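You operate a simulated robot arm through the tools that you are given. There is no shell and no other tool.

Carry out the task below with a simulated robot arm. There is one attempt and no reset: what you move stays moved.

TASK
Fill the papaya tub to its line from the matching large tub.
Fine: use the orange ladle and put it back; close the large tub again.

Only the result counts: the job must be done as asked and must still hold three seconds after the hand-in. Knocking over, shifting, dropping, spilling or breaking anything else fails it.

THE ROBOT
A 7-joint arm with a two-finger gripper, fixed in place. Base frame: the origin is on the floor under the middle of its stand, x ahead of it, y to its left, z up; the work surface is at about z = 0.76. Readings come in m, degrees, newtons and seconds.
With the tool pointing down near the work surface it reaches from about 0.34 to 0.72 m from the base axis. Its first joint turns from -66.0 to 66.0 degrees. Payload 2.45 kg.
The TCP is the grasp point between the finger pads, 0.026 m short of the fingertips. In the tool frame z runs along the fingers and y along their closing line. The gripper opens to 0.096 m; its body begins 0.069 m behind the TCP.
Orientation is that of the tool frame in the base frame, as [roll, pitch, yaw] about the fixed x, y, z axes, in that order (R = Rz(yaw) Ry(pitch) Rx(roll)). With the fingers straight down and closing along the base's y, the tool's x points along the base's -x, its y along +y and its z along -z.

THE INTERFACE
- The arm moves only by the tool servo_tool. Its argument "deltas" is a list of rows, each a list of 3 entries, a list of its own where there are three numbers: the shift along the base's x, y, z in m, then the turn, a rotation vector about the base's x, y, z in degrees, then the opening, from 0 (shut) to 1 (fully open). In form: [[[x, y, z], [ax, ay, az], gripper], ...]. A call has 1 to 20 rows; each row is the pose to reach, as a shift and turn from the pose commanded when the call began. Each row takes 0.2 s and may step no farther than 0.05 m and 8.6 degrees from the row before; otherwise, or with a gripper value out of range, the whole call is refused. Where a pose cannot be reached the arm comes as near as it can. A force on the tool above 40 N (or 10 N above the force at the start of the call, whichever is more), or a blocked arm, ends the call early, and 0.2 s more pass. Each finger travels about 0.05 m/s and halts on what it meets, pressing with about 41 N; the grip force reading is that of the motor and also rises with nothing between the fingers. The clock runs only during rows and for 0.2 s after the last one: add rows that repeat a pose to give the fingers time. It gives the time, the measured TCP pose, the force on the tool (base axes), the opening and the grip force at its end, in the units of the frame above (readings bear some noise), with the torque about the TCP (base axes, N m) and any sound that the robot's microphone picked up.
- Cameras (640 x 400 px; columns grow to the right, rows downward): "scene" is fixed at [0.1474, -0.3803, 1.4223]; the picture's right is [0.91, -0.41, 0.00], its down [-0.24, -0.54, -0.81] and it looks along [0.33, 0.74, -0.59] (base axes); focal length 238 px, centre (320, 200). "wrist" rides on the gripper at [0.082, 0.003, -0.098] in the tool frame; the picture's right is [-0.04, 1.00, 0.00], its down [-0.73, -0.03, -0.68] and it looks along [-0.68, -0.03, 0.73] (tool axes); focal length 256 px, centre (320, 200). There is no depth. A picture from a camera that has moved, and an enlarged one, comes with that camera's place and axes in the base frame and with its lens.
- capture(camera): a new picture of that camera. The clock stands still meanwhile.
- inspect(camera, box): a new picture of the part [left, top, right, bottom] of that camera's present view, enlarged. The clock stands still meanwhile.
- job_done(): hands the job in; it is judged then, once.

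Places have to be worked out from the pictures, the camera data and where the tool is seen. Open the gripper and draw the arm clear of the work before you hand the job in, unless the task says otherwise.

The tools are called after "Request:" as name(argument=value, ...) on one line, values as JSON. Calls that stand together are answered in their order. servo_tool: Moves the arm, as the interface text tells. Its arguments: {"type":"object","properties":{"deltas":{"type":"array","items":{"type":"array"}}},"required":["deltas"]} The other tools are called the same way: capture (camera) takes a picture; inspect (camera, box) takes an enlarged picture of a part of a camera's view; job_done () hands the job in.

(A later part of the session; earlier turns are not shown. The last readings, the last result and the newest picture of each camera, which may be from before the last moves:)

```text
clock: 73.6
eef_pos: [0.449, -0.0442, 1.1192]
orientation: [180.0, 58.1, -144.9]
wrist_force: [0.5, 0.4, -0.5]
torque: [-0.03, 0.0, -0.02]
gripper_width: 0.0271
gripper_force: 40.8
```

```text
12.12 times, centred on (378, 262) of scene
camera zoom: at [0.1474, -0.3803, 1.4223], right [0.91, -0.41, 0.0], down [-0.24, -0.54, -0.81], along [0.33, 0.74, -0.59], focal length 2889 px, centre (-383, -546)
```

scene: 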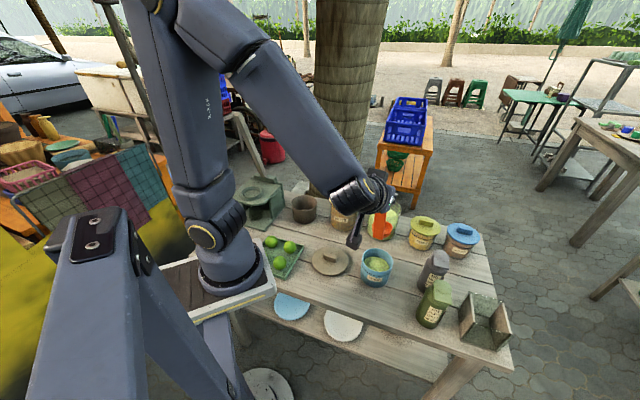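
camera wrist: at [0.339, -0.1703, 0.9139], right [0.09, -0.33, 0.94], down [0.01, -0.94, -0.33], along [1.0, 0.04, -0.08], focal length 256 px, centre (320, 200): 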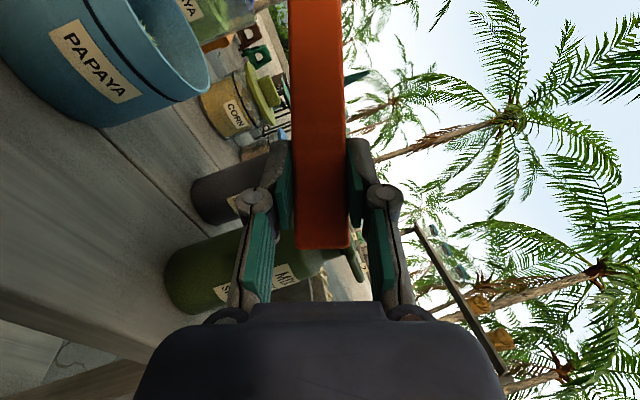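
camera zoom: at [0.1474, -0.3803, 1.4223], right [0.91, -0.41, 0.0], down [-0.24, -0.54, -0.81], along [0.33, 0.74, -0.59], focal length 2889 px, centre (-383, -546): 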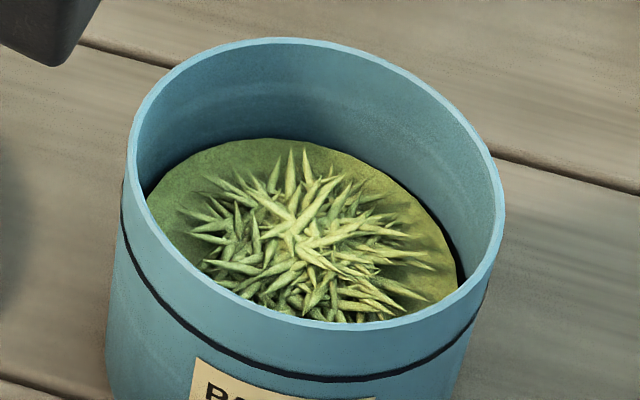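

The content is now about 18 mm below the line after a 7 mm rise, so roughly two and a half more scoops are needed. I go back to the large tub and dip again.

Request:
servo_tool(deltas=[[[0.0275, 0.025, 0], [0, 0, 2.5], 0], [[0.055, 0.05, 0], [0, 0, 5], 0], [[0.083, 0.076, 0], [0, 0, 7.5], 0], [[0.111, 0.101, 0], [0, 0, 10], 0], [[0.139, 0.127, 0], [0, 0, 12.5], 0], [[0.1665, 0.152, 0], [0, 0, 15], 0], [[0.1665, 0.152, 0], [0, 0, 15], 0]])

Request:
servo_tool(deltas=[[[0, 0, -0.03], [0, 0, 0], 0], [[0, 0, -0.06], [0, 0, 0], 0], [[0, 0, -0.09], [0, 0, 0], 0], [[0, 0, -0.115], [0, 0, 0], 0], [[0, 0, -0.135], [0, 0, 0], 0], [[0, 0, -0.148], [0, 0, 0], 0], [[0, 0, -0.156], [0, 0, 0], 0], [[0, 0, -0.156], [0, 0, 0], 0]])

Request:
inspect(camera="scene", box=[355, 180, 415, 240])

```text
clock: 75.2
eef_pos: [0.618, 0.1069, 1.119]
orientation: [179.8, 58.1, -130.1]
wrist_force: [-0.5, -0.1, 0.5]
torque: [-0.03, 0.02, 0.03]
gripper_width: 0.0271
gripper_force: 41.2
```

```text
clock: 77.0
eef_pos: [0.6144, 0.106, 0.9645]
orientation: [179.8, 58.0, -130.1]
wrist_force: [0.2, -0.3, -1.0]
torque: [0.0, 0.02, 0.04]
gripper_width: 0.0268
gripper_force: 41.3
```

```text
6.67 times, centred on (385, 210) of scene
camera zoom: at [0.1474, -0.3803, 1.4223], right [0.91, -0.41, 0.0], down [-0.24, -0.54, -0.81], along [0.33, 0.74, -0.59], focal length 1589 px, centre (-113, 133)
```

zoom: 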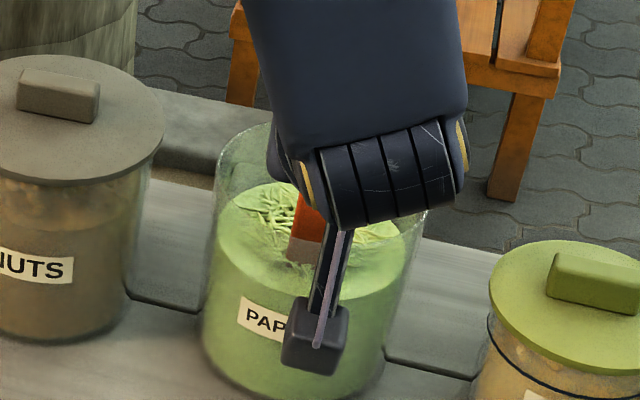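

The cup is submerged again with no resistance. I lift it out and check the load.

Request:
servo_tool(deltas=[[[0, 0, 0.01], [0, 0, 0], 0], [[0, 0, 0.02], [0, 0, 0], 0], [[0, 0, 0.035], [0, 0, 0], 0], [[0, 0, 0.05], [0, 0, 0], 0], [[0, 0, 0.07], [0, 0, 0], 0], [[0, 0, 0.09], [0, 0, 0], 0], [[0, 0, 0.11], [0, 0, 0], 0], [[0, 0, 0.13], [0, 0, 0], 0], [[0, 0, 0.155], [0, 0, 0], 0]])

Request:
inspect(camera="scene", box=[375, 172, 399, 198])

Request:
inspect(camera="scene", box=[355, 195, 415, 245])

```text
clock: 79.0
eef_pos: [0.6159, 0.1079, 1.1205]
orientation: [179.7, 57.8, -130.2]
wrist_force: [0.0, -0.2, -0.2]
torque: [-0.03, 0.01, 0.03]
gripper_width: 0.0268
gripper_force: 40.8
```

```text
15.38 times, centred on (387, 185) of scene
camera zoom: at [0.1474, -0.3803, 1.4223], right [0.91, -0.41, 0.0], down [-0.24, -0.54, -0.81], along [0.33, 0.74, -0.59], focal length 3667 px, centre (-711, 431)
```

zoom: 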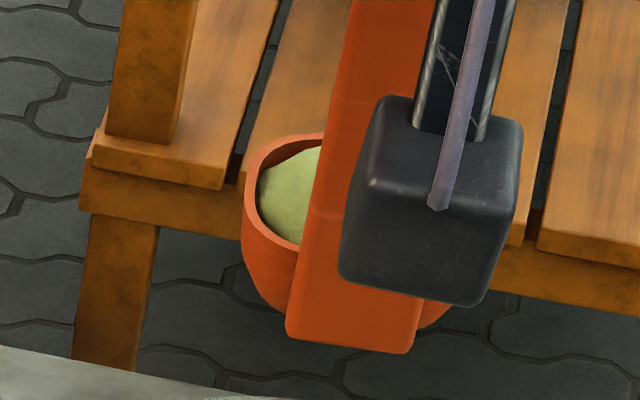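

```text
8.00 times, centred on (385, 220) of scene
camera zoom: at [0.1474, -0.3803, 1.4223], right [0.91, -0.41, 0.0], down [-0.24, -0.54, -0.81], along [0.33, 0.74, -0.59], focal length 1907 px, centre (-200, 40)
```

zoom: 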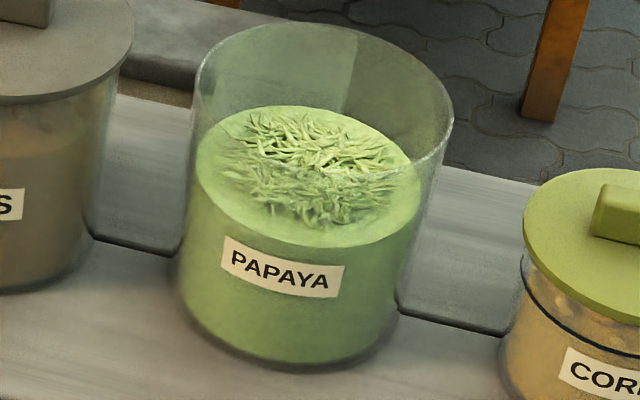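

The bowl is full again. I carry it back over the small tub, ending at heading 35°.

Request:
servo_tool(deltas=[[[-0.009, -0.0085, 0], [0, 0, -1], 0], [[-0.027, -0.025, 0], [0, 0, -3], 0], [[-0.047, -0.043, 0], [0, 0, -4.5], 0], [[-0.067, -0.0615, 0], [0, 0, -6], 0], [[-0.087, -0.08, 0], [0, 0, -8], 0], [[-0.107, -0.098, 0], [0, 0, -10], 0], [[-0.127, -0.117, 0], [0, 0, -12], 0], [[-0.146, -0.134, 0], [0, 0, -13.5], 0], [[-0.159, -0.146, 0], [0, 0, -14.5], 0], [[-0.166, -0.1525, 0], [0, 0, -15], 0], [[-0.166, -0.1525, 0], [0, 0, -15], 0]])

Request:
inspect(camera="scene", box=[320, 160, 440, 300])

```text
clock: 81.4
eef_pos: [0.4492, -0.047, 1.1194]
orientation: [179.9, 58.1, -145.2]
wrist_force: [-0.2, 0.8, -0.5]
torque: [-0.02, 0.05, 0.0]
gripper_width: 0.027
gripper_force: 41.1
```

```text
2.86 times, centred on (380, 230) of scene
camera zoom: at [0.1474, -0.3803, 1.4223], right [0.91, -0.41, 0.0], down [-0.24, -0.54, -0.81], along [0.33, 0.74, -0.59], focal length 681 px, centre (149, 114)
```

zoom: 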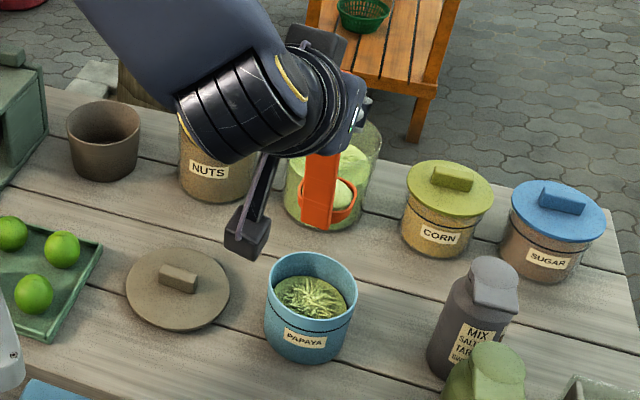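

The bowl is over the tub. I pour with the same roll that worked before.

Request:
servo_tool(deltas=[[[0.0082, -0.0133, -0.0033], [6.25, 4.14, -2.99], 0], [[0.0147, -0.0274, -0.01], [12.73, 7.95, -5.97], 0], [[0.0193, -0.0416, -0.0192], [19.41, 11.43, -8.88], 0], [[0.022, -0.0556, -0.0317], [26.29, 14.57, -11.72], 0], [[0.0226, -0.0688, -0.0454], [33.36, 17.36, -14.46], 0], [[0.0213, -0.0808, -0.0611], [40.61, 19.81, -17.06], 0], [[0.0182, -0.0912, -0.0775], [48.03, 21.89, -19.5], 0], [[0.0159, -0.1003, -0.0955], [55.37, 24.07, -20.85], 0], [[0.0178, -0.1091, -0.1139], [62.74, 27.28, -20.22], 0], [[0.0191, -0.1153, -0.1334], [70.11, 30.48, -19.51], 0], [[0.0198, -0.1188, -0.1536], [77.47, 33.68, -18.71], 0], [[0.02, -0.1195, -0.1741], [84.84, 36.89, -17.81], 0], [[0.0195, -0.1174, -0.1945], [92.18, 40.08, -16.82], 0], [[0.0185, -0.1126, -0.2144], [99.53, 43.28, -15.72], 0], [[0.0185, -0.1126, -0.2144], [99.53, 43.28, -15.72], 0], [[0.0185, -0.1126, -0.2144], [99.53, 43.28, -15.72], 0]])

Request:
inspect(camera="scene", box=[350, 210, 420, 290])

```text
clock: 84.8
eef_pos: [0.4662, -0.1595, 0.9075]
orientation: [80.2, -15.3, 135.3]
wrist_force: [0.3, 0.2, -0.8]
torque: [-0.1, -0.01, 0.0]
gripper_width: 0.0269
gripper_force: 41.1
```

```text
5.00 times, centred on (385, 250) of scene
camera zoom: at [0.1474, -0.3803, 1.4223], right [0.91, -0.41, 0.0], down [-0.24, -0.54, -0.81], along [0.33, 0.74, -0.59], focal length 1192 px, centre (-5, -50)
```

zoom: 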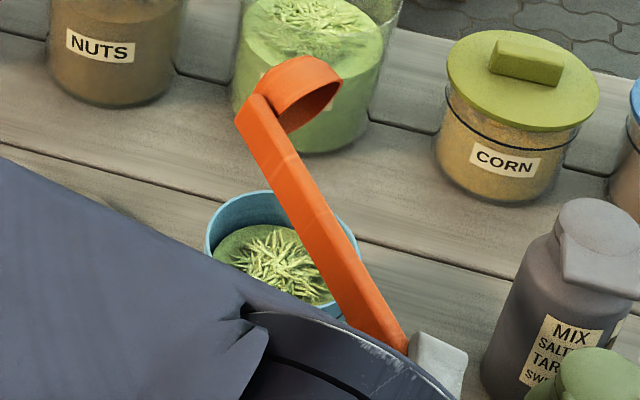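

The bowl emptied cleanly again. I roll back upright and measure the level.

Request:
servo_tool(deltas=[[[0.001, -0.0048, 0.0199], [-7.82, -1.66, 0], 0], [[0.0015, -0.0069, 0.0403], [-15.65, -3.33, 0], 0], [[0.0013, -0.0062, 0.0608], [-23.47, -4.99, 0], 0], [[0.0006, -0.0027, 0.081], [-31.3, -6.65, 0], 0], [[-0.0007, 0.0035, 0.1005], [-39.12, -8.32, 0], 0], [[-0.0026, 0.0123, 0.1189], [-46.95, -9.98, 0], 0], [[-0.0003, 0.0214, 0.1369], [-54.08, -12.49, 1.84], 0], [[0.0028, 0.0318, 0.1533], [-61.01, -15.78, 4.49], 0], [[0.0041, 0.0438, 0.169], [-67.82, -19.45, 6.96], 0], [[0.0035, 0.057, 0.1827], [-74.49, -23.49, 9.24], 0], [[0.0008, 0.071, 0.1952], [-81.01, -27.89, 11.3], 0], [[-0.0038, 0.0852, 0.2044], [-87.37, -32.67, 13.08], 0], [[-0.0103, 0.0993, 0.2111], [-93.55, -37.8, 14.57], 0], [[-0.0185, 0.1126, 0.2144], [-99.53, -43.28, 15.72], 0]])

Request:
inspect(camera="scene", box=[360, 245, 396, 278])

Request:
inspect(camera="scene", box=[350, 240, 402, 290])

```text
clock: 87.8
eef_pos: [0.4492, -0.0491, 1.1174]
orientation: [180.0, 58.0, -144.9]
wrist_force: [-0.4, -0.3, -0.2]
torque: [0.0, 0.01, -0.02]
gripper_width: 0.0269
gripper_force: 41.0
```

```text
12.12 times, centred on (378, 262) of scene
camera zoom: at [0.1474, -0.3803, 1.4223], right [0.91, -0.41, 0.0], down [-0.24, -0.54, -0.81], along [0.33, 0.74, -0.59], focal length 2889 px, centre (-383, -546)
```

zoom: 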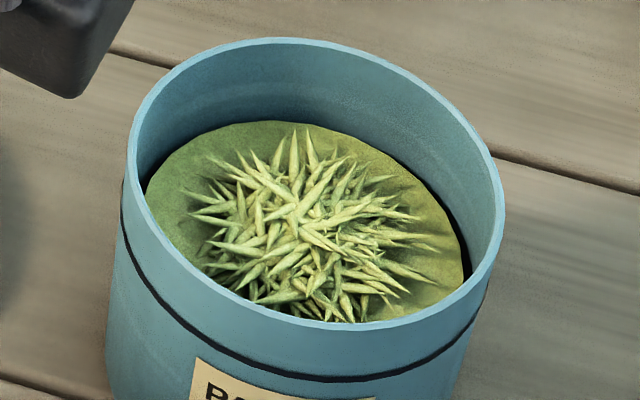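

```text
8.00 times, centred on (376, 265) of scene
camera zoom: at [0.1474, -0.3803, 1.4223], right [0.91, -0.41, 0.0], down [-0.24, -0.54, -0.81], along [0.33, 0.74, -0.59], focal length 1907 px, centre (-128, -320)
```

zoom: 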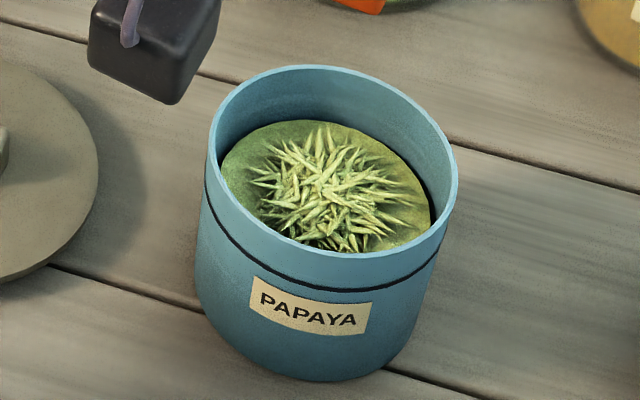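

Level rose another 7 mm; the gap to the line is now about 10 mm. I fetch a third full scoop.

Request:
servo_tool(deltas=[[[0.0275, 0.026, 0], [0, 0, 2.5], 0], [[0.055, 0.052, 0], [0, 0, 5], 0], [[0.083, 0.078, 0], [0, 0, 7.5], 0], [[0.111, 0.104, 0], [0, 0, 10], 0], [[0.139, 0.13, 0], [0, 0, 12.5], 0], [[0.1665, 0.155, 0], [0, 0, 15], 0], [[0.1665, 0.155, 0], [0, 0, 15], 0]])

Request:
servo_tool(deltas=[[[0, 0, -0.03], [0, 0, 0], 0], [[0, 0, -0.06], [0, 0, 0], 0], [[0, 0, -0.09], [0, 0, 0], 0], [[0, 0, -0.115], [0, 0, 0], 0], [[0, 0, -0.135], [0, 0, 0], 0], [[0, 0, -0.15], [0, 0, 0], 0], [[0, 0, -0.16], [0, 0, 0], 0], [[0, 0, -0.16], [0, 0, 0], 0]])

Request:
servo_tool(deltas=[[[0, 0, 0.01], [0, 0, 0], 0], [[0, 0, 0.02], [0, 0, 0], 0], [[0, 0, 0.035], [0, 0, 0], 0], [[0, 0, 0.05], [0, 0, 0], 0], [[0, 0, 0.07], [0, 0, 0], 0], [[0, 0, 0.09], [0, 0, 0], 0], [[0, 0, 0.11], [0, 0, 0], 0], [[0, 0, 0.13], [0, 0, 0], 0], [[0, 0, 0.16], [0, 0, 0], 0]])

Request:
inspect(camera="scene", box=[375, 172, 399, 198])

Request:
inspect(camera="scene", box=[355, 195, 415, 245])

```text
clock: 89.4
eef_pos: [0.6152, 0.1088, 1.1175]
orientation: [179.8, 58.0, -130.1]
wrist_force: [0.2, -1.1, -0.3]
torque: [-0.04, 0.04, -0.02]
gripper_width: 0.027
gripper_force: 41.0
```

```text
clock: 91.2
eef_pos: [0.6151, 0.1057, 0.9573]
orientation: [179.7, 58.1, -130.0]
wrist_force: [0.2, 0.1, -0.5]
torque: [-0.02, 0.06, 0.02]
gripper_width: 0.0268
gripper_force: 40.8
```

```text
clock: 93.2
eef_pos: [0.6157, 0.1081, 1.1198]
orientation: [179.7, 58.0, -130.1]
wrist_force: [0.6, 0.8, -0.6]
torque: [-0.03, 0.04, -0.02]
gripper_width: 0.0268
gripper_force: 41.2
```

```text
15.38 times, centred on (387, 185) of scene
camera zoom: at [0.1474, -0.3803, 1.4223], right [0.91, -0.41, 0.0], down [-0.24, -0.54, -0.81], along [0.33, 0.74, -0.59], focal length 3667 px, centre (-711, 431)
```

zoom: 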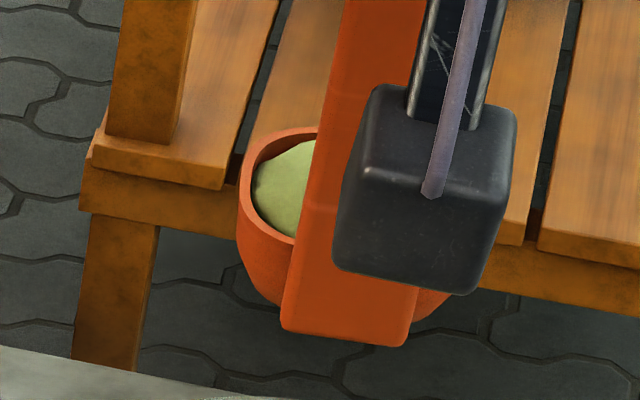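

```text
8.00 times, centred on (385, 220) of scene
camera zoom: at [0.1474, -0.3803, 1.4223], right [0.91, -0.41, 0.0], down [-0.24, -0.54, -0.81], along [0.33, 0.74, -0.59], focal length 1907 px, centre (-200, 40)
```

zoom: 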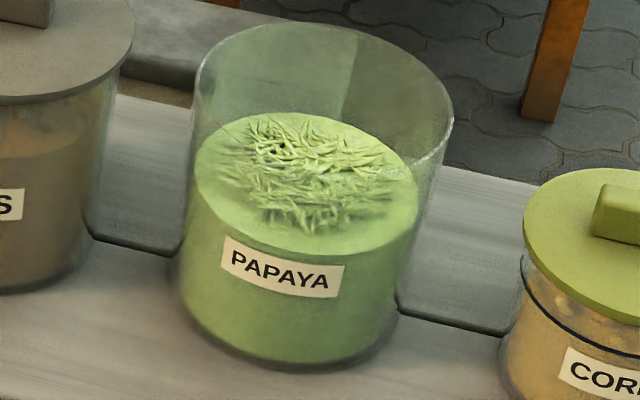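

The third scoop is full. I carry it back over the small tub.

Request:
servo_tool(deltas=[[[-0.009, -0.0085, 0], [0, 0, -1], 0], [[-0.027, -0.025, 0], [0, 0, -3], 0], [[-0.047, -0.043, 0], [0, 0, -4.5], 0], [[-0.067, -0.0615, 0], [0, 0, -6], 0], [[-0.087, -0.08, 0], [0, 0, -8], 0], [[-0.107, -0.098, 0], [0, 0, -10], 0], [[-0.127, -0.117, 0], [0, 0, -12], 0], [[-0.146, -0.134, 0], [0, 0, -13.5], 0], [[-0.159, -0.146, 0], [0, 0, -14.5], 0], [[-0.166, -0.1535, 0], [0, 0, -15], 0], [[-0.166, -0.1535, 0], [0, 0, -15], 0]])

Request:
inspect(camera="scene", box=[320, 160, 440, 300])

```text
clock: 95.6
eef_pos: [0.4482, -0.0461, 1.1187]
orientation: [179.7, 58.1, -145.3]
wrist_force: [-0.2, -0.2, -1.3]
torque: [-0.02, 0.07, -0.01]
gripper_width: 0.0266
gripper_force: 41.4
```

```text
2.86 times, centred on (380, 230) of scene
camera zoom: at [0.1474, -0.3803, 1.4223], right [0.91, -0.41, 0.0], down [-0.24, -0.54, -0.81], along [0.33, 0.74, -0.59], focal length 681 px, centre (149, 114)
```

zoom: 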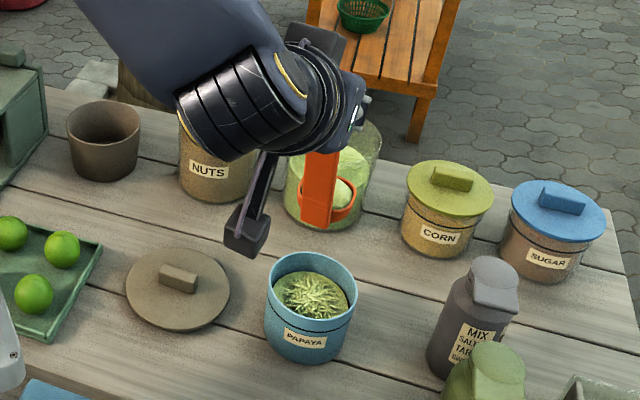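

Position is as before, and the remaining gap (~10 mm) exceeds one scoop (7 mm). I pour the whole scoop.

Request:
servo_tool(deltas=[[[0.0082, -0.0133, -0.0033], [6.25, 4.14, -2.99], 0], [[0.0147, -0.0274, -0.01], [12.73, 7.95, -5.97], 0], [[0.0193, -0.0416, -0.0192], [19.41, 11.43, -8.88], 0], [[0.022, -0.0556, -0.0317], [26.29, 14.57, -11.72], 0], [[0.0226, -0.0688, -0.0454], [33.36, 17.36, -14.46], 0], [[0.0213, -0.0808, -0.0611], [40.61, 19.81, -17.06], 0], [[0.0182, -0.0912, -0.0775], [48.03, 21.89, -19.5], 0], [[0.0159, -0.1003, -0.0955], [55.37, 24.07, -20.85], 0], [[0.0178, -0.1091, -0.1139], [62.74, 27.28, -20.22], 0], [[0.0191, -0.1153, -0.1334], [70.11, 30.48, -19.51], 0], [[0.0198, -0.1188, -0.1536], [77.47, 33.68, -18.71], 0], [[0.02, -0.1195, -0.1741], [84.84, 36.89, -17.81], 0], [[0.0195, -0.1174, -0.1945], [92.18, 40.08, -16.82], 0], [[0.0185, -0.1126, -0.2144], [99.53, 43.28, -15.72], 0], [[0.0185, -0.1126, -0.2144], [99.53, 43.28, -15.72], 0], [[0.0185, -0.1126, -0.2144], [99.53, 43.28, -15.72], 0]])

Request:
inspect(camera="scene", box=[350, 210, 420, 290])

Request:
servo_tool(deltas=[[[0.001, -0.0048, 0.0199], [-7.82, -1.66, 0], 0], [[0.0015, -0.0069, 0.0403], [-15.65, -3.33, 0], 0], [[0.0013, -0.0062, 0.0608], [-23.47, -4.99, 0], 0], [[0.0006, -0.0027, 0.081], [-31.3, -6.65, 0], 0], [[-0.0007, 0.0035, 0.1005], [-39.12, -8.32, 0], 0], [[-0.0026, 0.0123, 0.1189], [-46.95, -9.98, 0], 0], [[-0.0003, 0.0214, 0.1369], [-54.08, -12.49, 1.84], 0], [[0.0028, 0.0318, 0.1533], [-61.01, -15.78, 4.49], 0], [[0.0041, 0.0438, 0.169], [-67.82, -19.45, 6.96], 0], [[0.0035, 0.057, 0.1827], [-74.49, -23.49, 9.24], 0], [[0.0008, 0.071, 0.1952], [-81.01, -27.89, 11.3], 0], [[-0.0038, 0.0852, 0.2044], [-87.37, -32.67, 13.08], 0], [[-0.0103, 0.0993, 0.2111], [-93.55, -37.8, 14.57], 0], [[-0.0185, 0.1126, 0.2144], [-99.53, -43.28, 15.72], 0]])

Request:
inspect(camera="scene", box=[360, 245, 396, 278])

```text
clock: 99.0
eef_pos: [0.4663, -0.158, 0.9041]
orientation: [80.1, -15.4, 135.3]
wrist_force: [-0.8, -0.9, -0.7]
torque: [-0.06, 0.01, -0.02]
gripper_width: 0.0269
gripper_force: 40.7
```

```text
5.00 times, centred on (385, 250) of scene
camera zoom: at [0.1474, -0.3803, 1.4223], right [0.91, -0.41, 0.0], down [-0.24, -0.54, -0.81], along [0.33, 0.74, -0.59], focal length 1192 px, centre (-5, -50)
```

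zoom: 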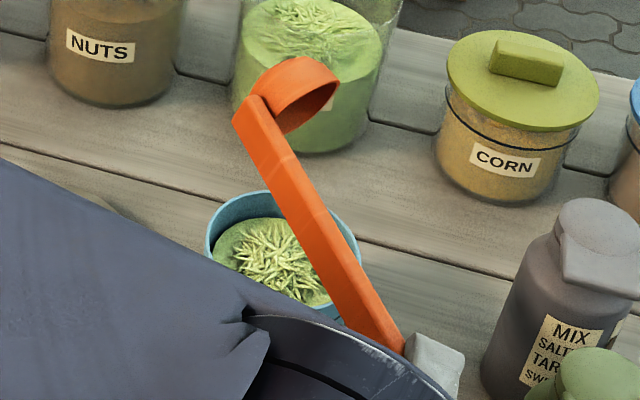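

```text
clock: 102.0
eef_pos: [0.4508, -0.0457, 1.1186]
orientation: [180.0, 58.0, -144.9]
wrist_force: [-0.1, 0.9, -0.8]
torque: [-0.04, 0.03, 0.0]
gripper_width: 0.0271
gripper_force: 41.0
```

```text
12.12 times, centred on (378, 262) of scene
camera zoom: at [0.1474, -0.3803, 1.4223], right [0.91, -0.41, 0.0], down [-0.24, -0.54, -0.81], along [0.33, 0.74, -0.59], focal length 2889 px, centre (-383, -546)
```

zoom: 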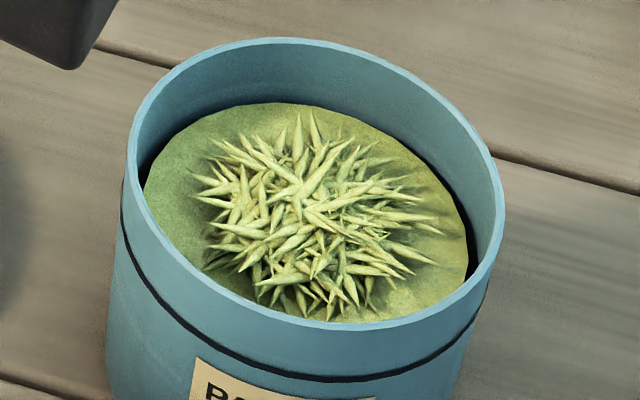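

After three scoops the content is within roughly 0–3 mm of the line by my estimate. I take high-magnification views of the rim, line and content edges to measure this precisely.

Request:
inspect(camera="scene", box=[358, 250, 374, 266])

Request:
inspect(camera="scene", box=[380, 252, 396, 268])

Request:
inspect(camera="scene", box=[368, 244, 384, 258])

Request:
inspect(camera="scene", box=[370, 266, 386, 280])

```text
16.00 times, centred on (366, 258) of scene
camera zoom: at [0.1474, -0.3803, 1.4223], right [0.91, -0.41, 0.0], down [-0.24, -0.54, -0.81], along [0.33, 0.74, -0.59], focal length 3813 px, centre (-416, -728)
```

zoom: 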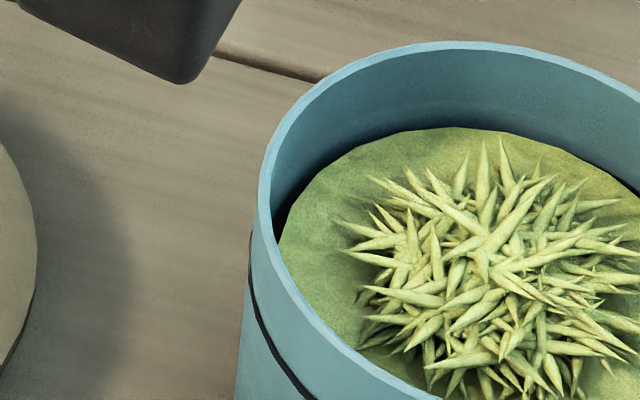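

```text
16.00 times, centred on (388, 260) of scene
camera zoom: at [0.1474, -0.3803, 1.4223], right [0.91, -0.41, 0.0], down [-0.24, -0.54, -0.81], along [0.33, 0.74, -0.59], focal length 3813 px, centre (-768, -760)
```

zoom: 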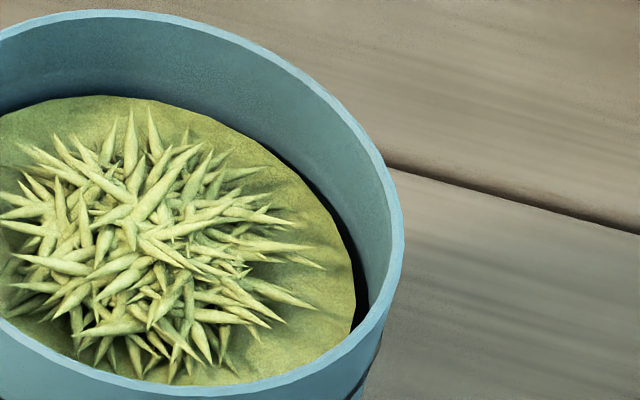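

```text
16.00 times, centred on (376, 251) of scene
camera zoom: at [0.1474, -0.3803, 1.4223], right [0.91, -0.41, 0.0], down [-0.24, -0.54, -0.81], along [0.33, 0.74, -0.59], focal length 3813 px, centre (-576, -616)
```

zoom: 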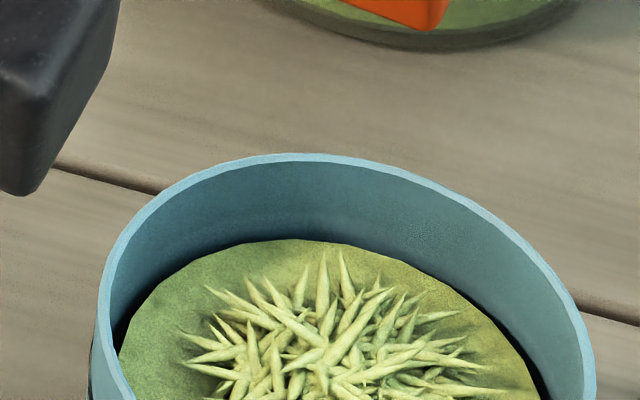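

```text
16.00 times, centred on (378, 273) of scene
camera zoom: at [0.1474, -0.3803, 1.4223], right [0.91, -0.41, 0.0], down [-0.24, -0.54, -0.81], along [0.33, 0.74, -0.59], focal length 3813 px, centre (-608, -968)
```

zoom: 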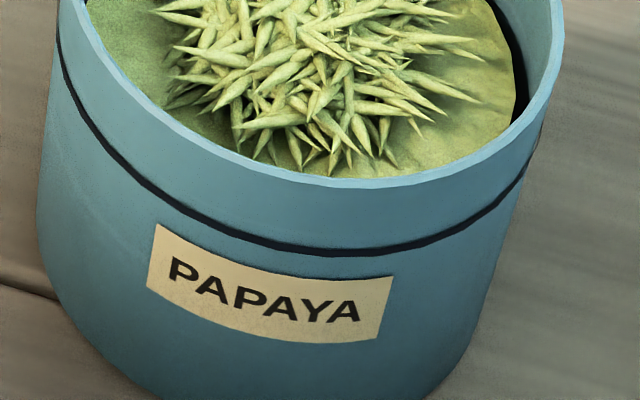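

I refine the measurement with very tight zooms on the rim, line and content edges.

Request:
inspect(camera="scene", box=[376, 270, 384, 278])

Request:
inspect(camera="scene", box=[371, 246, 380, 255])

Request:
inspect(camera="scene", box=[360, 257, 368, 265])

Request:
inspect(camera="scene", box=[387, 260, 395, 268])

```text
16.00 times, centred on (380, 274) of scene
camera zoom: at [0.1474, -0.3803, 1.4223], right [0.91, -0.41, 0.0], down [-0.24, -0.54, -0.81], along [0.33, 0.74, -0.59], focal length 3813 px, centre (-640, -984)
```

zoom: 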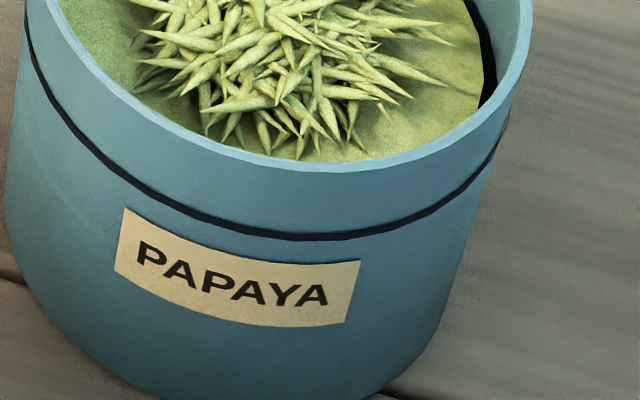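

```text
16.00 times, centred on (376, 250) of scene
camera zoom: at [0.1474, -0.3803, 1.4223], right [0.91, -0.41, 0.0], down [-0.24, -0.54, -0.81], along [0.33, 0.74, -0.59], focal length 3813 px, centre (-568, -608)
```

zoom: 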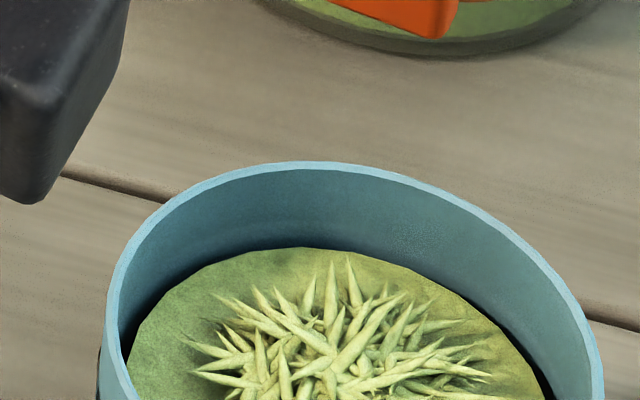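

```text
16.00 times, centred on (364, 261) of scene
camera zoom: at [0.1474, -0.3803, 1.4223], right [0.91, -0.41, 0.0], down [-0.24, -0.54, -0.81], along [0.33, 0.74, -0.59], focal length 3813 px, centre (-384, -776)
```

zoom: 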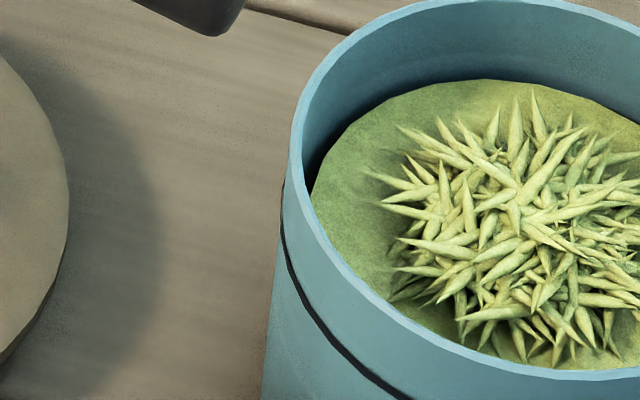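

```text
16.00 times, centred on (391, 264) of scene
camera zoom: at [0.1474, -0.3803, 1.4223], right [0.91, -0.41, 0.0], down [-0.24, -0.54, -0.81], along [0.33, 0.74, -0.59], focal length 3813 px, centre (-816, -824)
```

zoom: 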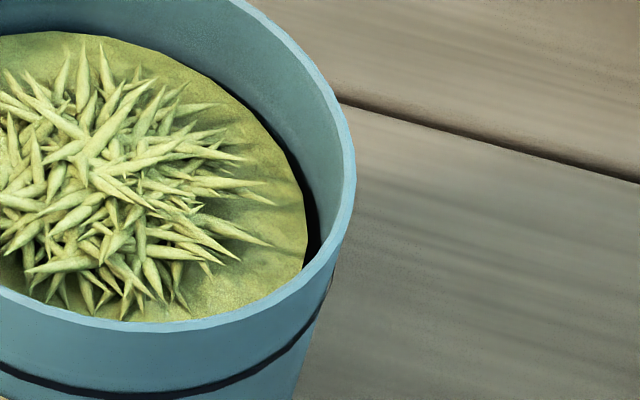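

The content is about 1.5 mm (roughly 0.2 scoop) below the line. I return to the large tub for a small partial scoop, using a shallow dip and checking what the bowl picks up.

Request:
servo_tool(deltas=[[[0.0275, 0.0255, 0], [0, 0, 2.5], 0], [[0.055, 0.051, 0], [0, 0, 5], 0], [[0.082, 0.0765, 0], [0, 0, 7.5], 0], [[0.11, 0.102, 0], [0, 0, 10], 0], [[0.1375, 0.1275, 0], [0, 0, 12.5], 0], [[0.165, 0.153, 0], [0, 0, 15], 0], [[0.165, 0.153, 0], [0, 0, 15], 0]])

Request:
servo_tool(deltas=[[[0, 0, -0.03], [0, 0, 0], 0], [[0, 0, -0.06], [0, 0, 0], 0], [[0, 0, -0.09], [0, 0, 0], 0], [[0, 0, -0.115], [0, 0, 0], 0], [[0, 0, -0.13], [0, 0, 0], 0], [[0, 0, -0.138], [0, 0, 0], 0], [[0, 0, -0.138], [0, 0, 0], 0]])

Request:
inspect(camera="scene", box=[365, 190, 405, 230])

```text
clock: 103.6
eef_pos: [0.613, 0.1111, 1.1192]
orientation: [179.8, 58.0, -130.1]
wrist_force: [-0.5, 0.3, -1.3]
torque: [0.0, 0.04, 0.0]
gripper_width: 0.0269
gripper_force: 40.8
```

```text
clock: 105.2
eef_pos: [0.614, 0.1075, 0.98]
orientation: [179.9, 58.1, -130.2]
wrist_force: [-0.4, 0.6, -0.4]
torque: [-0.05, 0.01, 0.02]
gripper_width: 0.0269
gripper_force: 41.0
```

```text
10.00 times, centred on (385, 210) of scene
camera zoom: at [0.1474, -0.3803, 1.4223], right [0.91, -0.41, 0.0], down [-0.24, -0.54, -0.81], along [0.33, 0.74, -0.59], focal length 2383 px, centre (-330, 100)
```

zoom: 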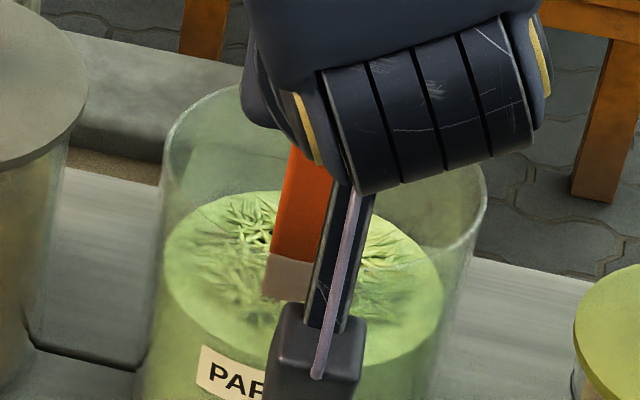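

The cup already appears just under the surface. I lift out and check how much it took.

Request:
servo_tool(deltas=[[[0, 0, 0.01], [0, 0, 0], 0], [[0, 0, 0.02], [0, 0, 0], 0], [[0, 0, 0.035], [0, 0, 0], 0], [[0, 0, 0.05], [0, 0, 0], 0], [[0, 0, 0.07], [0, 0, 0], 0], [[0, 0, 0.09], [0, 0, 0], 0], [[0, 0, 0.115], [0, 0, 0], 0], [[0, 0, 0.14], [0, 0, 0], 0]])

Request:
inspect(camera="scene", box=[368, 170, 408, 200])

Request:
inspect(camera="scene", box=[355, 195, 415, 245])

```text
clock: 107.0
eef_pos: [0.614, 0.1059, 1.1219]
orientation: [179.8, 57.9, -130.2]
wrist_force: [0.3, 0.7, -1.3]
torque: [0.01, 0.02, -0.01]
gripper_width: 0.0269
gripper_force: 41.0
```

```text
13.33 times, centred on (388, 185) of scene
camera zoom: at [0.1474, -0.3803, 1.4223], right [0.91, -0.41, 0.0], down [-0.24, -0.54, -0.81], along [0.33, 0.74, -0.59], focal length 3178 px, centre (-587, 400)
```

zoom: 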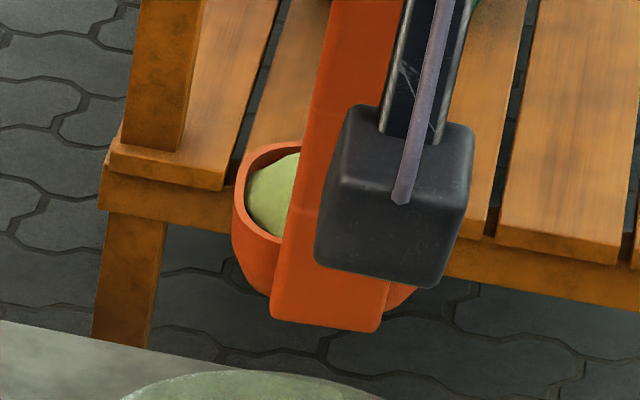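

```text
8.00 times, centred on (385, 220) of scene
camera zoom: at [0.1474, -0.3803, 1.4223], right [0.91, -0.41, 0.0], down [-0.24, -0.54, -0.81], along [0.33, 0.74, -0.59], focal length 1907 px, centre (-200, 40)
```

zoom: 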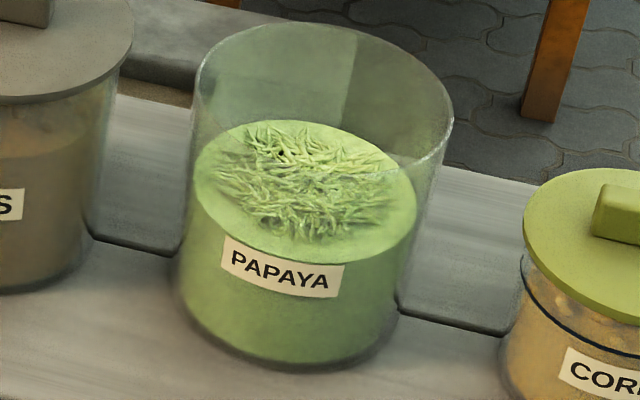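

Even a shallow dip takes a full scoop, so I will shed part of it back into the large tub: tilt the bowl to about 40° above that tub and see how much leaves.

Request:
servo_tool(deltas=[[[0.0143, -0.0148, -0.0074], [5.14, 6.13, 0], 0], [[0.0284, -0.0291, -0.0177], [10.29, 12.26, 0], 0], [[0.0419, -0.043, -0.0307], [15.43, 18.38, 0], 0], [[0.0543, -0.0562, -0.0463], [20.58, 24.51, 0], 0], [[0.066, -0.0679, -0.0634], [25.72, 30.64, 0], 0], [[0.066, -0.0679, -0.0634], [25.72, 30.64, 0], 0]])

Request:
inspect(camera="scene", box=[355, 170, 425, 240])

```text
clock: 108.4
eef_pos: [0.6793, 0.0407, 1.0592]
orientation: [122.0, 40.4, -176.0]
wrist_force: [-0.9, -0.3, 0.0]
torque: [-0.04, 0.04, 0.01]
gripper_width: 0.027
gripper_force: 41.0
```

```text
5.71 times, centred on (390, 205) of scene
camera zoom: at [0.1474, -0.3803, 1.4223], right [0.91, -0.41, 0.0], down [-0.24, -0.54, -0.81], along [0.33, 0.74, -0.59], focal length 1362 px, centre (-80, 171)
```

zoom: 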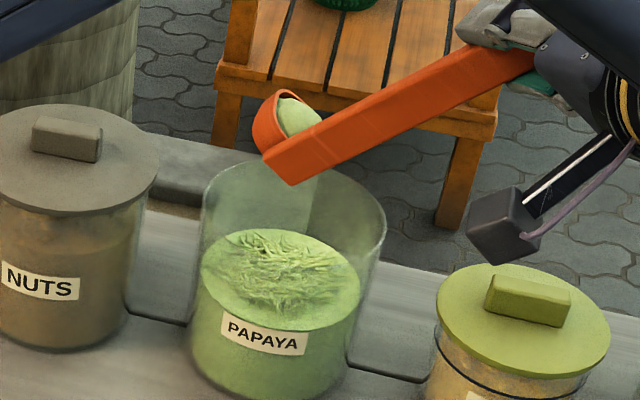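

The bowl is clearly visible here and still full at 40°. I tilt a further 8° and look again.

Request:
servo_tool(deltas=[[[0.0113, -0.0094, -0.0142], [5.14, 6.13, 0], 0], [[0.0113, -0.0094, -0.0142], [5.14, 6.13, 0], 0]])

Request:
inspect(camera="scene", box=[375, 175, 415, 210])

```text
clock: 109.0
eef_pos: [0.6899, 0.0295, 1.0433]
orientation: [115.3, 34.4, 179.8]
wrist_force: [0.1, -0.3, -0.6]
torque: [-0.04, -0.02, 0.0]
gripper_width: 0.0268
gripper_force: 40.5
```

```text
11.43 times, centred on (395, 192) of scene
camera zoom: at [0.1474, -0.3803, 1.4223], right [0.91, -0.41, 0.0], down [-0.24, -0.54, -0.81], along [0.33, 0.74, -0.59], focal length 2724 px, centre (-537, 286)
```

zoom: 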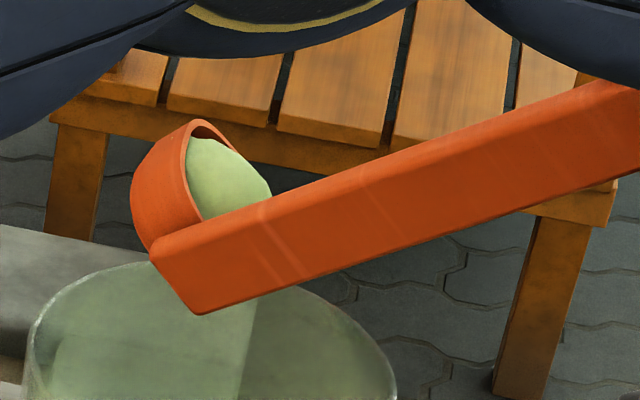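

Still full at 48°. I continue in 5° steps over the large tub.

Request:
servo_tool(deltas=[[[0.0062, -0.0053, -0.0099], [3.215, 3.83, 0], 0]])

Request:
inspect(camera="scene", box=[375, 175, 415, 210])

```text
clock: 109.4
eef_pos: [0.6958, 0.025, 1.0328]
orientation: [111.6, 30.6, 177.9]
wrist_force: [0.0, 0.2, -0.8]
torque: [-0.04, 0.0, 0.0]
gripper_width: 0.0268
gripper_force: 40.9
```

```text
11.43 times, centred on (395, 192) of scene
camera zoom: at [0.1474, -0.3803, 1.4223], right [0.91, -0.41, 0.0], down [-0.24, -0.54, -0.81], along [0.33, 0.74, -0.59], focal length 2724 px, centre (-537, 286)
```

zoom: 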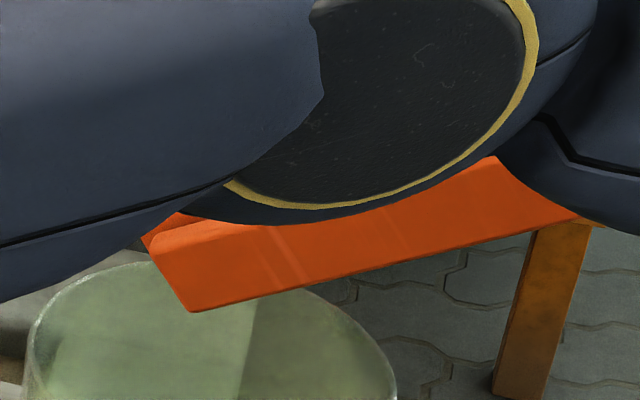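

The arm now hides the bowl. I tilt 5° more, shifting slightly inward to stay within reach, then return to a lower tilt to view the bowl.

Request:
servo_tool(deltas=[[[-0.0064, -0.0077, -0.0106], [3.215, 3.83, 0], 0]])

Request:
capture(camera="scene")

Request:
inspect(camera="scene", box=[355, 170, 425, 250])

```text
clock: 109.8
eef_pos: [0.6896, 0.0162, 1.0215]
orientation: [108.3, 26.5, 176.3]
wrist_force: [0.3, 0.0, 0.0]
torque: [-0.06, -0.04, 0.0]
gripper_width: 0.0268
gripper_force: 40.7
```

```text
taken
```

scene: 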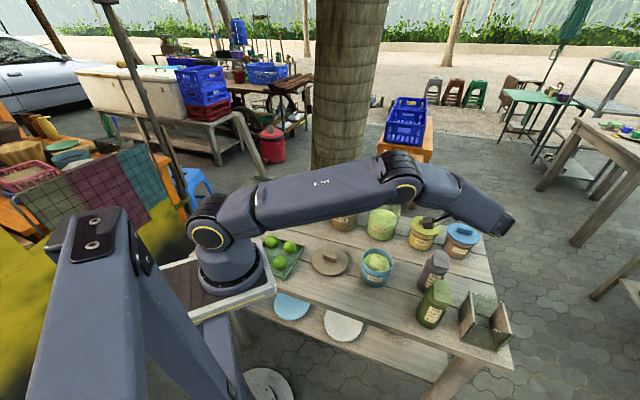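

```text
5.00 times, centred on (390, 210) of scene
camera zoom: at [0.1474, -0.3803, 1.4223], right [0.91, -0.41, 0.0], down [-0.24, -0.54, -0.81], along [0.33, 0.74, -0.59], focal length 1192 px, centre (-30, 150)
```

zoom: 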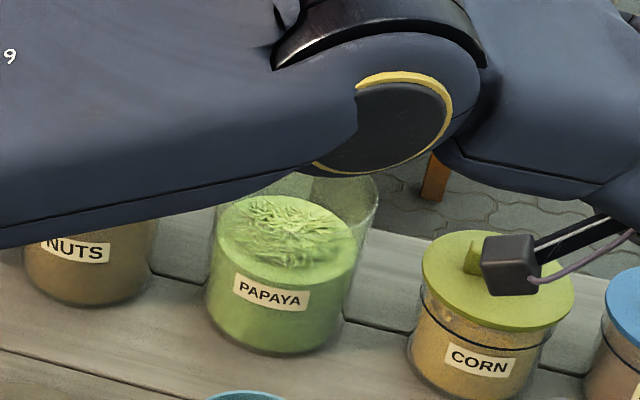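

The tool camera and arm are still well clear (z≈1.0+). I go back to 40° tilt to see what is left in the bowl.

Request:
servo_tool(deltas=[[[-0.0037, 0.0075, 0.0116], [-3.86, -4.6, 0], 0], [[-0.0074, 0.015, 0.0231], [-7.71, -9.19, 0], 0], [[-0.0111, 0.0224, 0.0347], [-11.57, -13.79, 0], 0], [[-0.0111, 0.0224, 0.0347], [-11.57, -13.79, 0], 0]])

Request:
inspect(camera="scene", box=[355, 170, 425, 240])

```text
clock: 110.8
eef_pos: [0.6801, 0.0401, 1.0576]
orientation: [122.2, 40.4, -175.9]
wrist_force: [0.0, -0.1, -0.4]
torque: [-0.06, 0.0, 0.01]
gripper_width: 0.0271
gripper_force: 41.1
```

```text
5.71 times, centred on (390, 205) of scene
camera zoom: at [0.1474, -0.3803, 1.4223], right [0.91, -0.41, 0.0], down [-0.24, -0.54, -0.81], along [0.33, 0.74, -0.59], focal length 1362 px, centre (-80, 171)
```

zoom: 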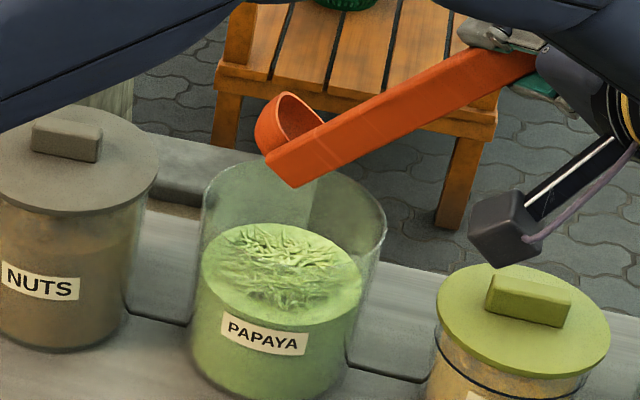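

The bowl dumped everything back into the large tub somewhere past 50°, so scoops go in whole portions; three scoops is the closest to the line. The bowl is empty, so I level it and raise it to return it to the holder.

Request:
servo_tool(deltas=[[[-0.0117, 0.0117, 0.0171], [-5.14, -6.13, 0], 0], [[-0.0241, 0.0249, 0.0327], [-10.29, -12.26, 0], 0], [[-0.0376, 0.0388, 0.0457], [-15.43, -18.38, 0], 0], [[-0.0517, 0.0531, 0.056], [-20.58, -24.51, 0], 0], [[-0.066, 0.0679, 0.0634], [-25.72, -30.64, 0], 0], [[-0.066, 0.0679, 0.1], [-25.72, -30.64, 0], 0], [[-0.066, 0.0679, 0.114], [-25.72, -30.64, 0], 0]])

Request:
inspect(camera="scene", box=[340, 190, 420, 290])

Request:
capture(camera="scene")

```text
clock: 112.4
eef_pos: [0.6131, 0.1082, 1.1713]
orientation: [179.9, 58.0, -130.1]
wrist_force: [-0.1, -0.1, -0.1]
torque: [0.0, 0.0, -0.02]
gripper_width: 0.027
gripper_force: 40.5
```

```text
4.00 times, centred on (380, 240) of scene
camera zoom: at [0.1474, -0.3803, 1.4223], right [0.91, -0.41, 0.0], down [-0.24, -0.54, -0.81], along [0.33, 0.74, -0.59], focal length 953 px, centre (80, 40)
```

zoom: 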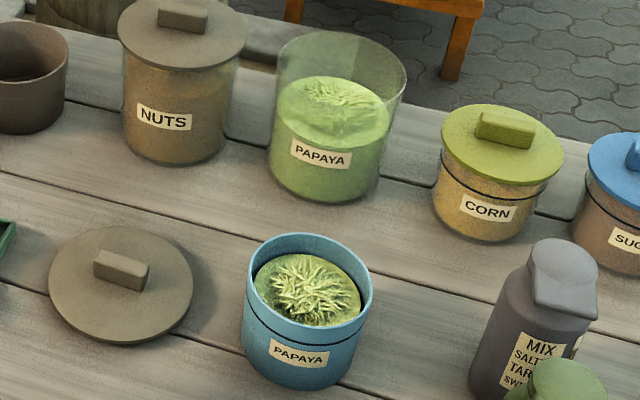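

```text
taken
```

scene: 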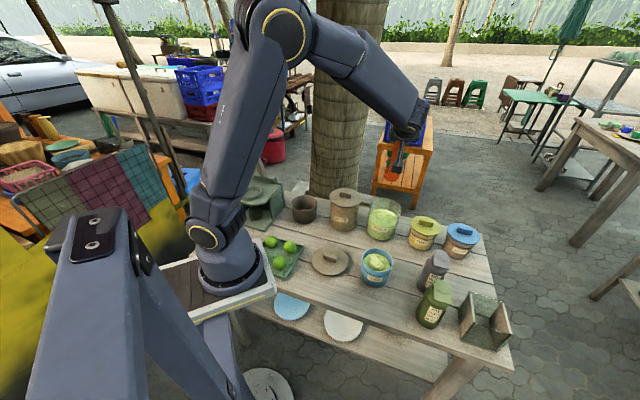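

All objects are in place and the small tub's content sits at the line within about 1–2 mm. I carry the empty ladle back above the holder along the same route.

Request:
servo_tool(deltas=[[[0.0003, -0.04, 0], [0, 0, -0.8], 0], [[0.0006, -0.08, 0], [0, 0, -1.6], 0], [[0.001, -0.12, 0], [0, 0, -2.4], 0], [[0.0013, -0.16, 0], [0, 0, -3.2], 0], [[0.0016, -0.2, 0], [0, 0, -4], 0], [[0.002, -0.24, 0], [0, 0, -4.8], 0], [[0.0023, -0.28, 0], [0, 0, -5.6], 0], [[0.0026, -0.32, 0], [0, 0, -6.4], 0], [[0.003, -0.36, 0], [0, 0, -7.2], 0], [[0.0032, -0.395, 0], [0, 0, -8], 0], [[0.0034, -0.4188, 0], [0, 0, -8], 0], [[0.0034, -0.4188, 0], [0, 0, -8], 0]])

Request:
capture(camera="scene")

```text
clock: 115.0
eef_pos: [0.6147, -0.3115, 1.1707]
orientation: [179.8, 58.0, -138.2]
wrist_force: [1.3, 0.2, -0.7]
torque: [-0.04, 0.01, -0.01]
gripper_width: 0.027
gripper_force: 41.5
```

```text
taken
```

scene: 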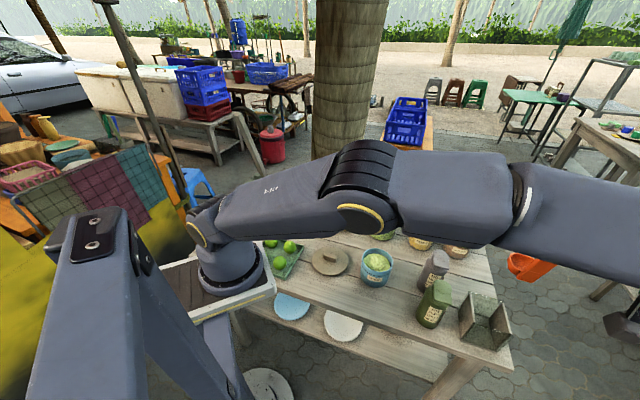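

The ladle is back above the holder with matching readings. I lower to just above the box and take readings to confirm the alignment.

Request:
servo_tool(deltas=[[[0, 0, -0.03], [0, 0, 0], 0], [[0, 0, -0.06], [0, 0, 0], 0], [[0, 0, -0.077], [0, 0, 0], 0], [[0, 0, -0.077], [0, 0, 0], 0]])

Request:
servo_tool(deltas=[[[0, 0, 0], [0, 0, 0], 0]])

Request:
inspect(camera="scene", box=[440, 230, 560, 360])

Request:
capture(camera="wrist")

```text
clock: 116.0
eef_pos: [0.6176, -0.311, 1.0947]
orientation: [179.9, 58.0, -138.2]
wrist_force: [0.8, 0.0, -0.3]
torque: [-0.03, 0.03, 0.02]
gripper_width: 0.0269
gripper_force: 41.3
```

```text
clock: 116.4
eef_pos: [0.6162, -0.3108, 1.0951]
orientation: [179.7, 58.0, -138.1]
wrist_force: [-0.1, -0.2, 0.0]
torque: [-0.02, 0.02, 0.02]
gripper_width: 0.0267
gripper_force: 41.5
```

```text
3.08 times, centred on (500, 295) of scene
camera zoom: at [0.1474, -0.3803, 1.4223], right [0.91, -0.41, 0.0], down [-0.24, -0.54, -0.81], along [0.33, 0.74, -0.59], focal length 733 px, centre (-234, -92)
```

zoom: 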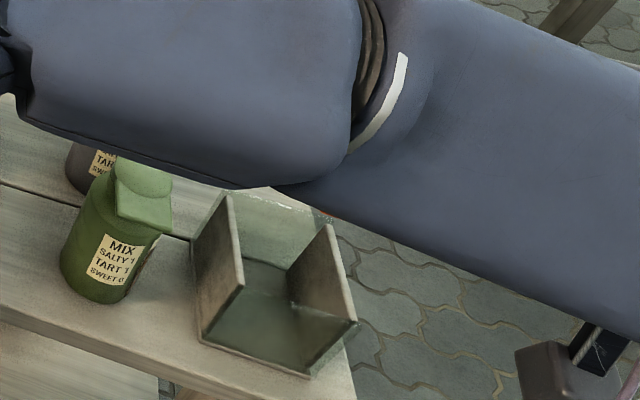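

```text
taken
camera wrist: at [0.5199, -0.3927, 1.0767], right [-0.65, 0.76, 0.04], down [-0.12, -0.15, 0.98], along [0.75, 0.64, 0.19], focal length 256 px, centre (320, 200)
```

wrist: 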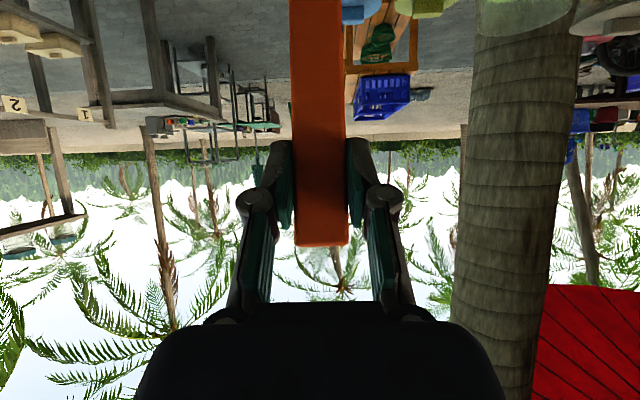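

Readings and the wrist view match the pick-up pose. I lower the ladle into the holder, offset 2 mm inward from the wall, stopping shortly before the floor.

Request:
servo_tool(deltas=[[[0.001, 0.001, -0.03], [0, 0, 0], 0], [[0.0015, 0.0013, -0.06], [0, 0, 0], 0], [[0.0015, 0.0013, -0.085], [0, 0, 0], 0], [[0.0015, 0.0013, -0.105], [0, 0, 0], 0], [[0.0015, 0.0013, -0.12], [0, 0, 0], 0], [[0.0015, 0.0013, -0.132], [0, 0, 0], 0], [[0.0015, 0.0013, -0.14], [0, 0, 0], 0]])

Request:
inspect(camera="scene", box=[455, 275, 545, 355])

```text
clock: 118.0
eef_pos: [0.619, -0.3102, 0.9553]
orientation: [179.9, 58.0, -138.0]
wrist_force: [0.3, -0.5, -1.1]
torque: [-0.03, 0.05, -0.01]
gripper_width: 0.0267
gripper_force: 40.8
```

```text
5.00 times, centred on (500, 315) of scene
camera zoom: at [0.1474, -0.3803, 1.4223], right [0.91, -0.41, 0.0], down [-0.24, -0.54, -0.81], along [0.33, 0.74, -0.59], focal length 1192 px, centre (-580, -375)
```

zoom: 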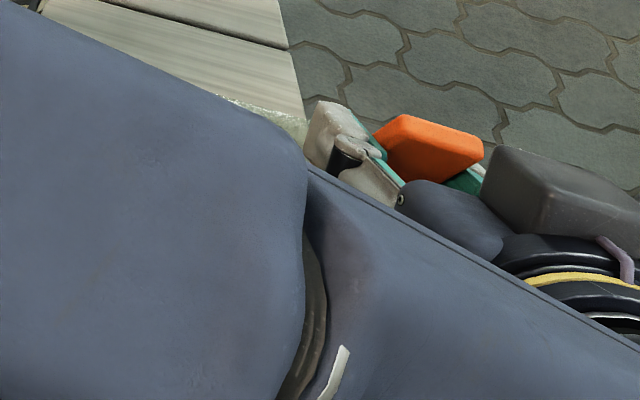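

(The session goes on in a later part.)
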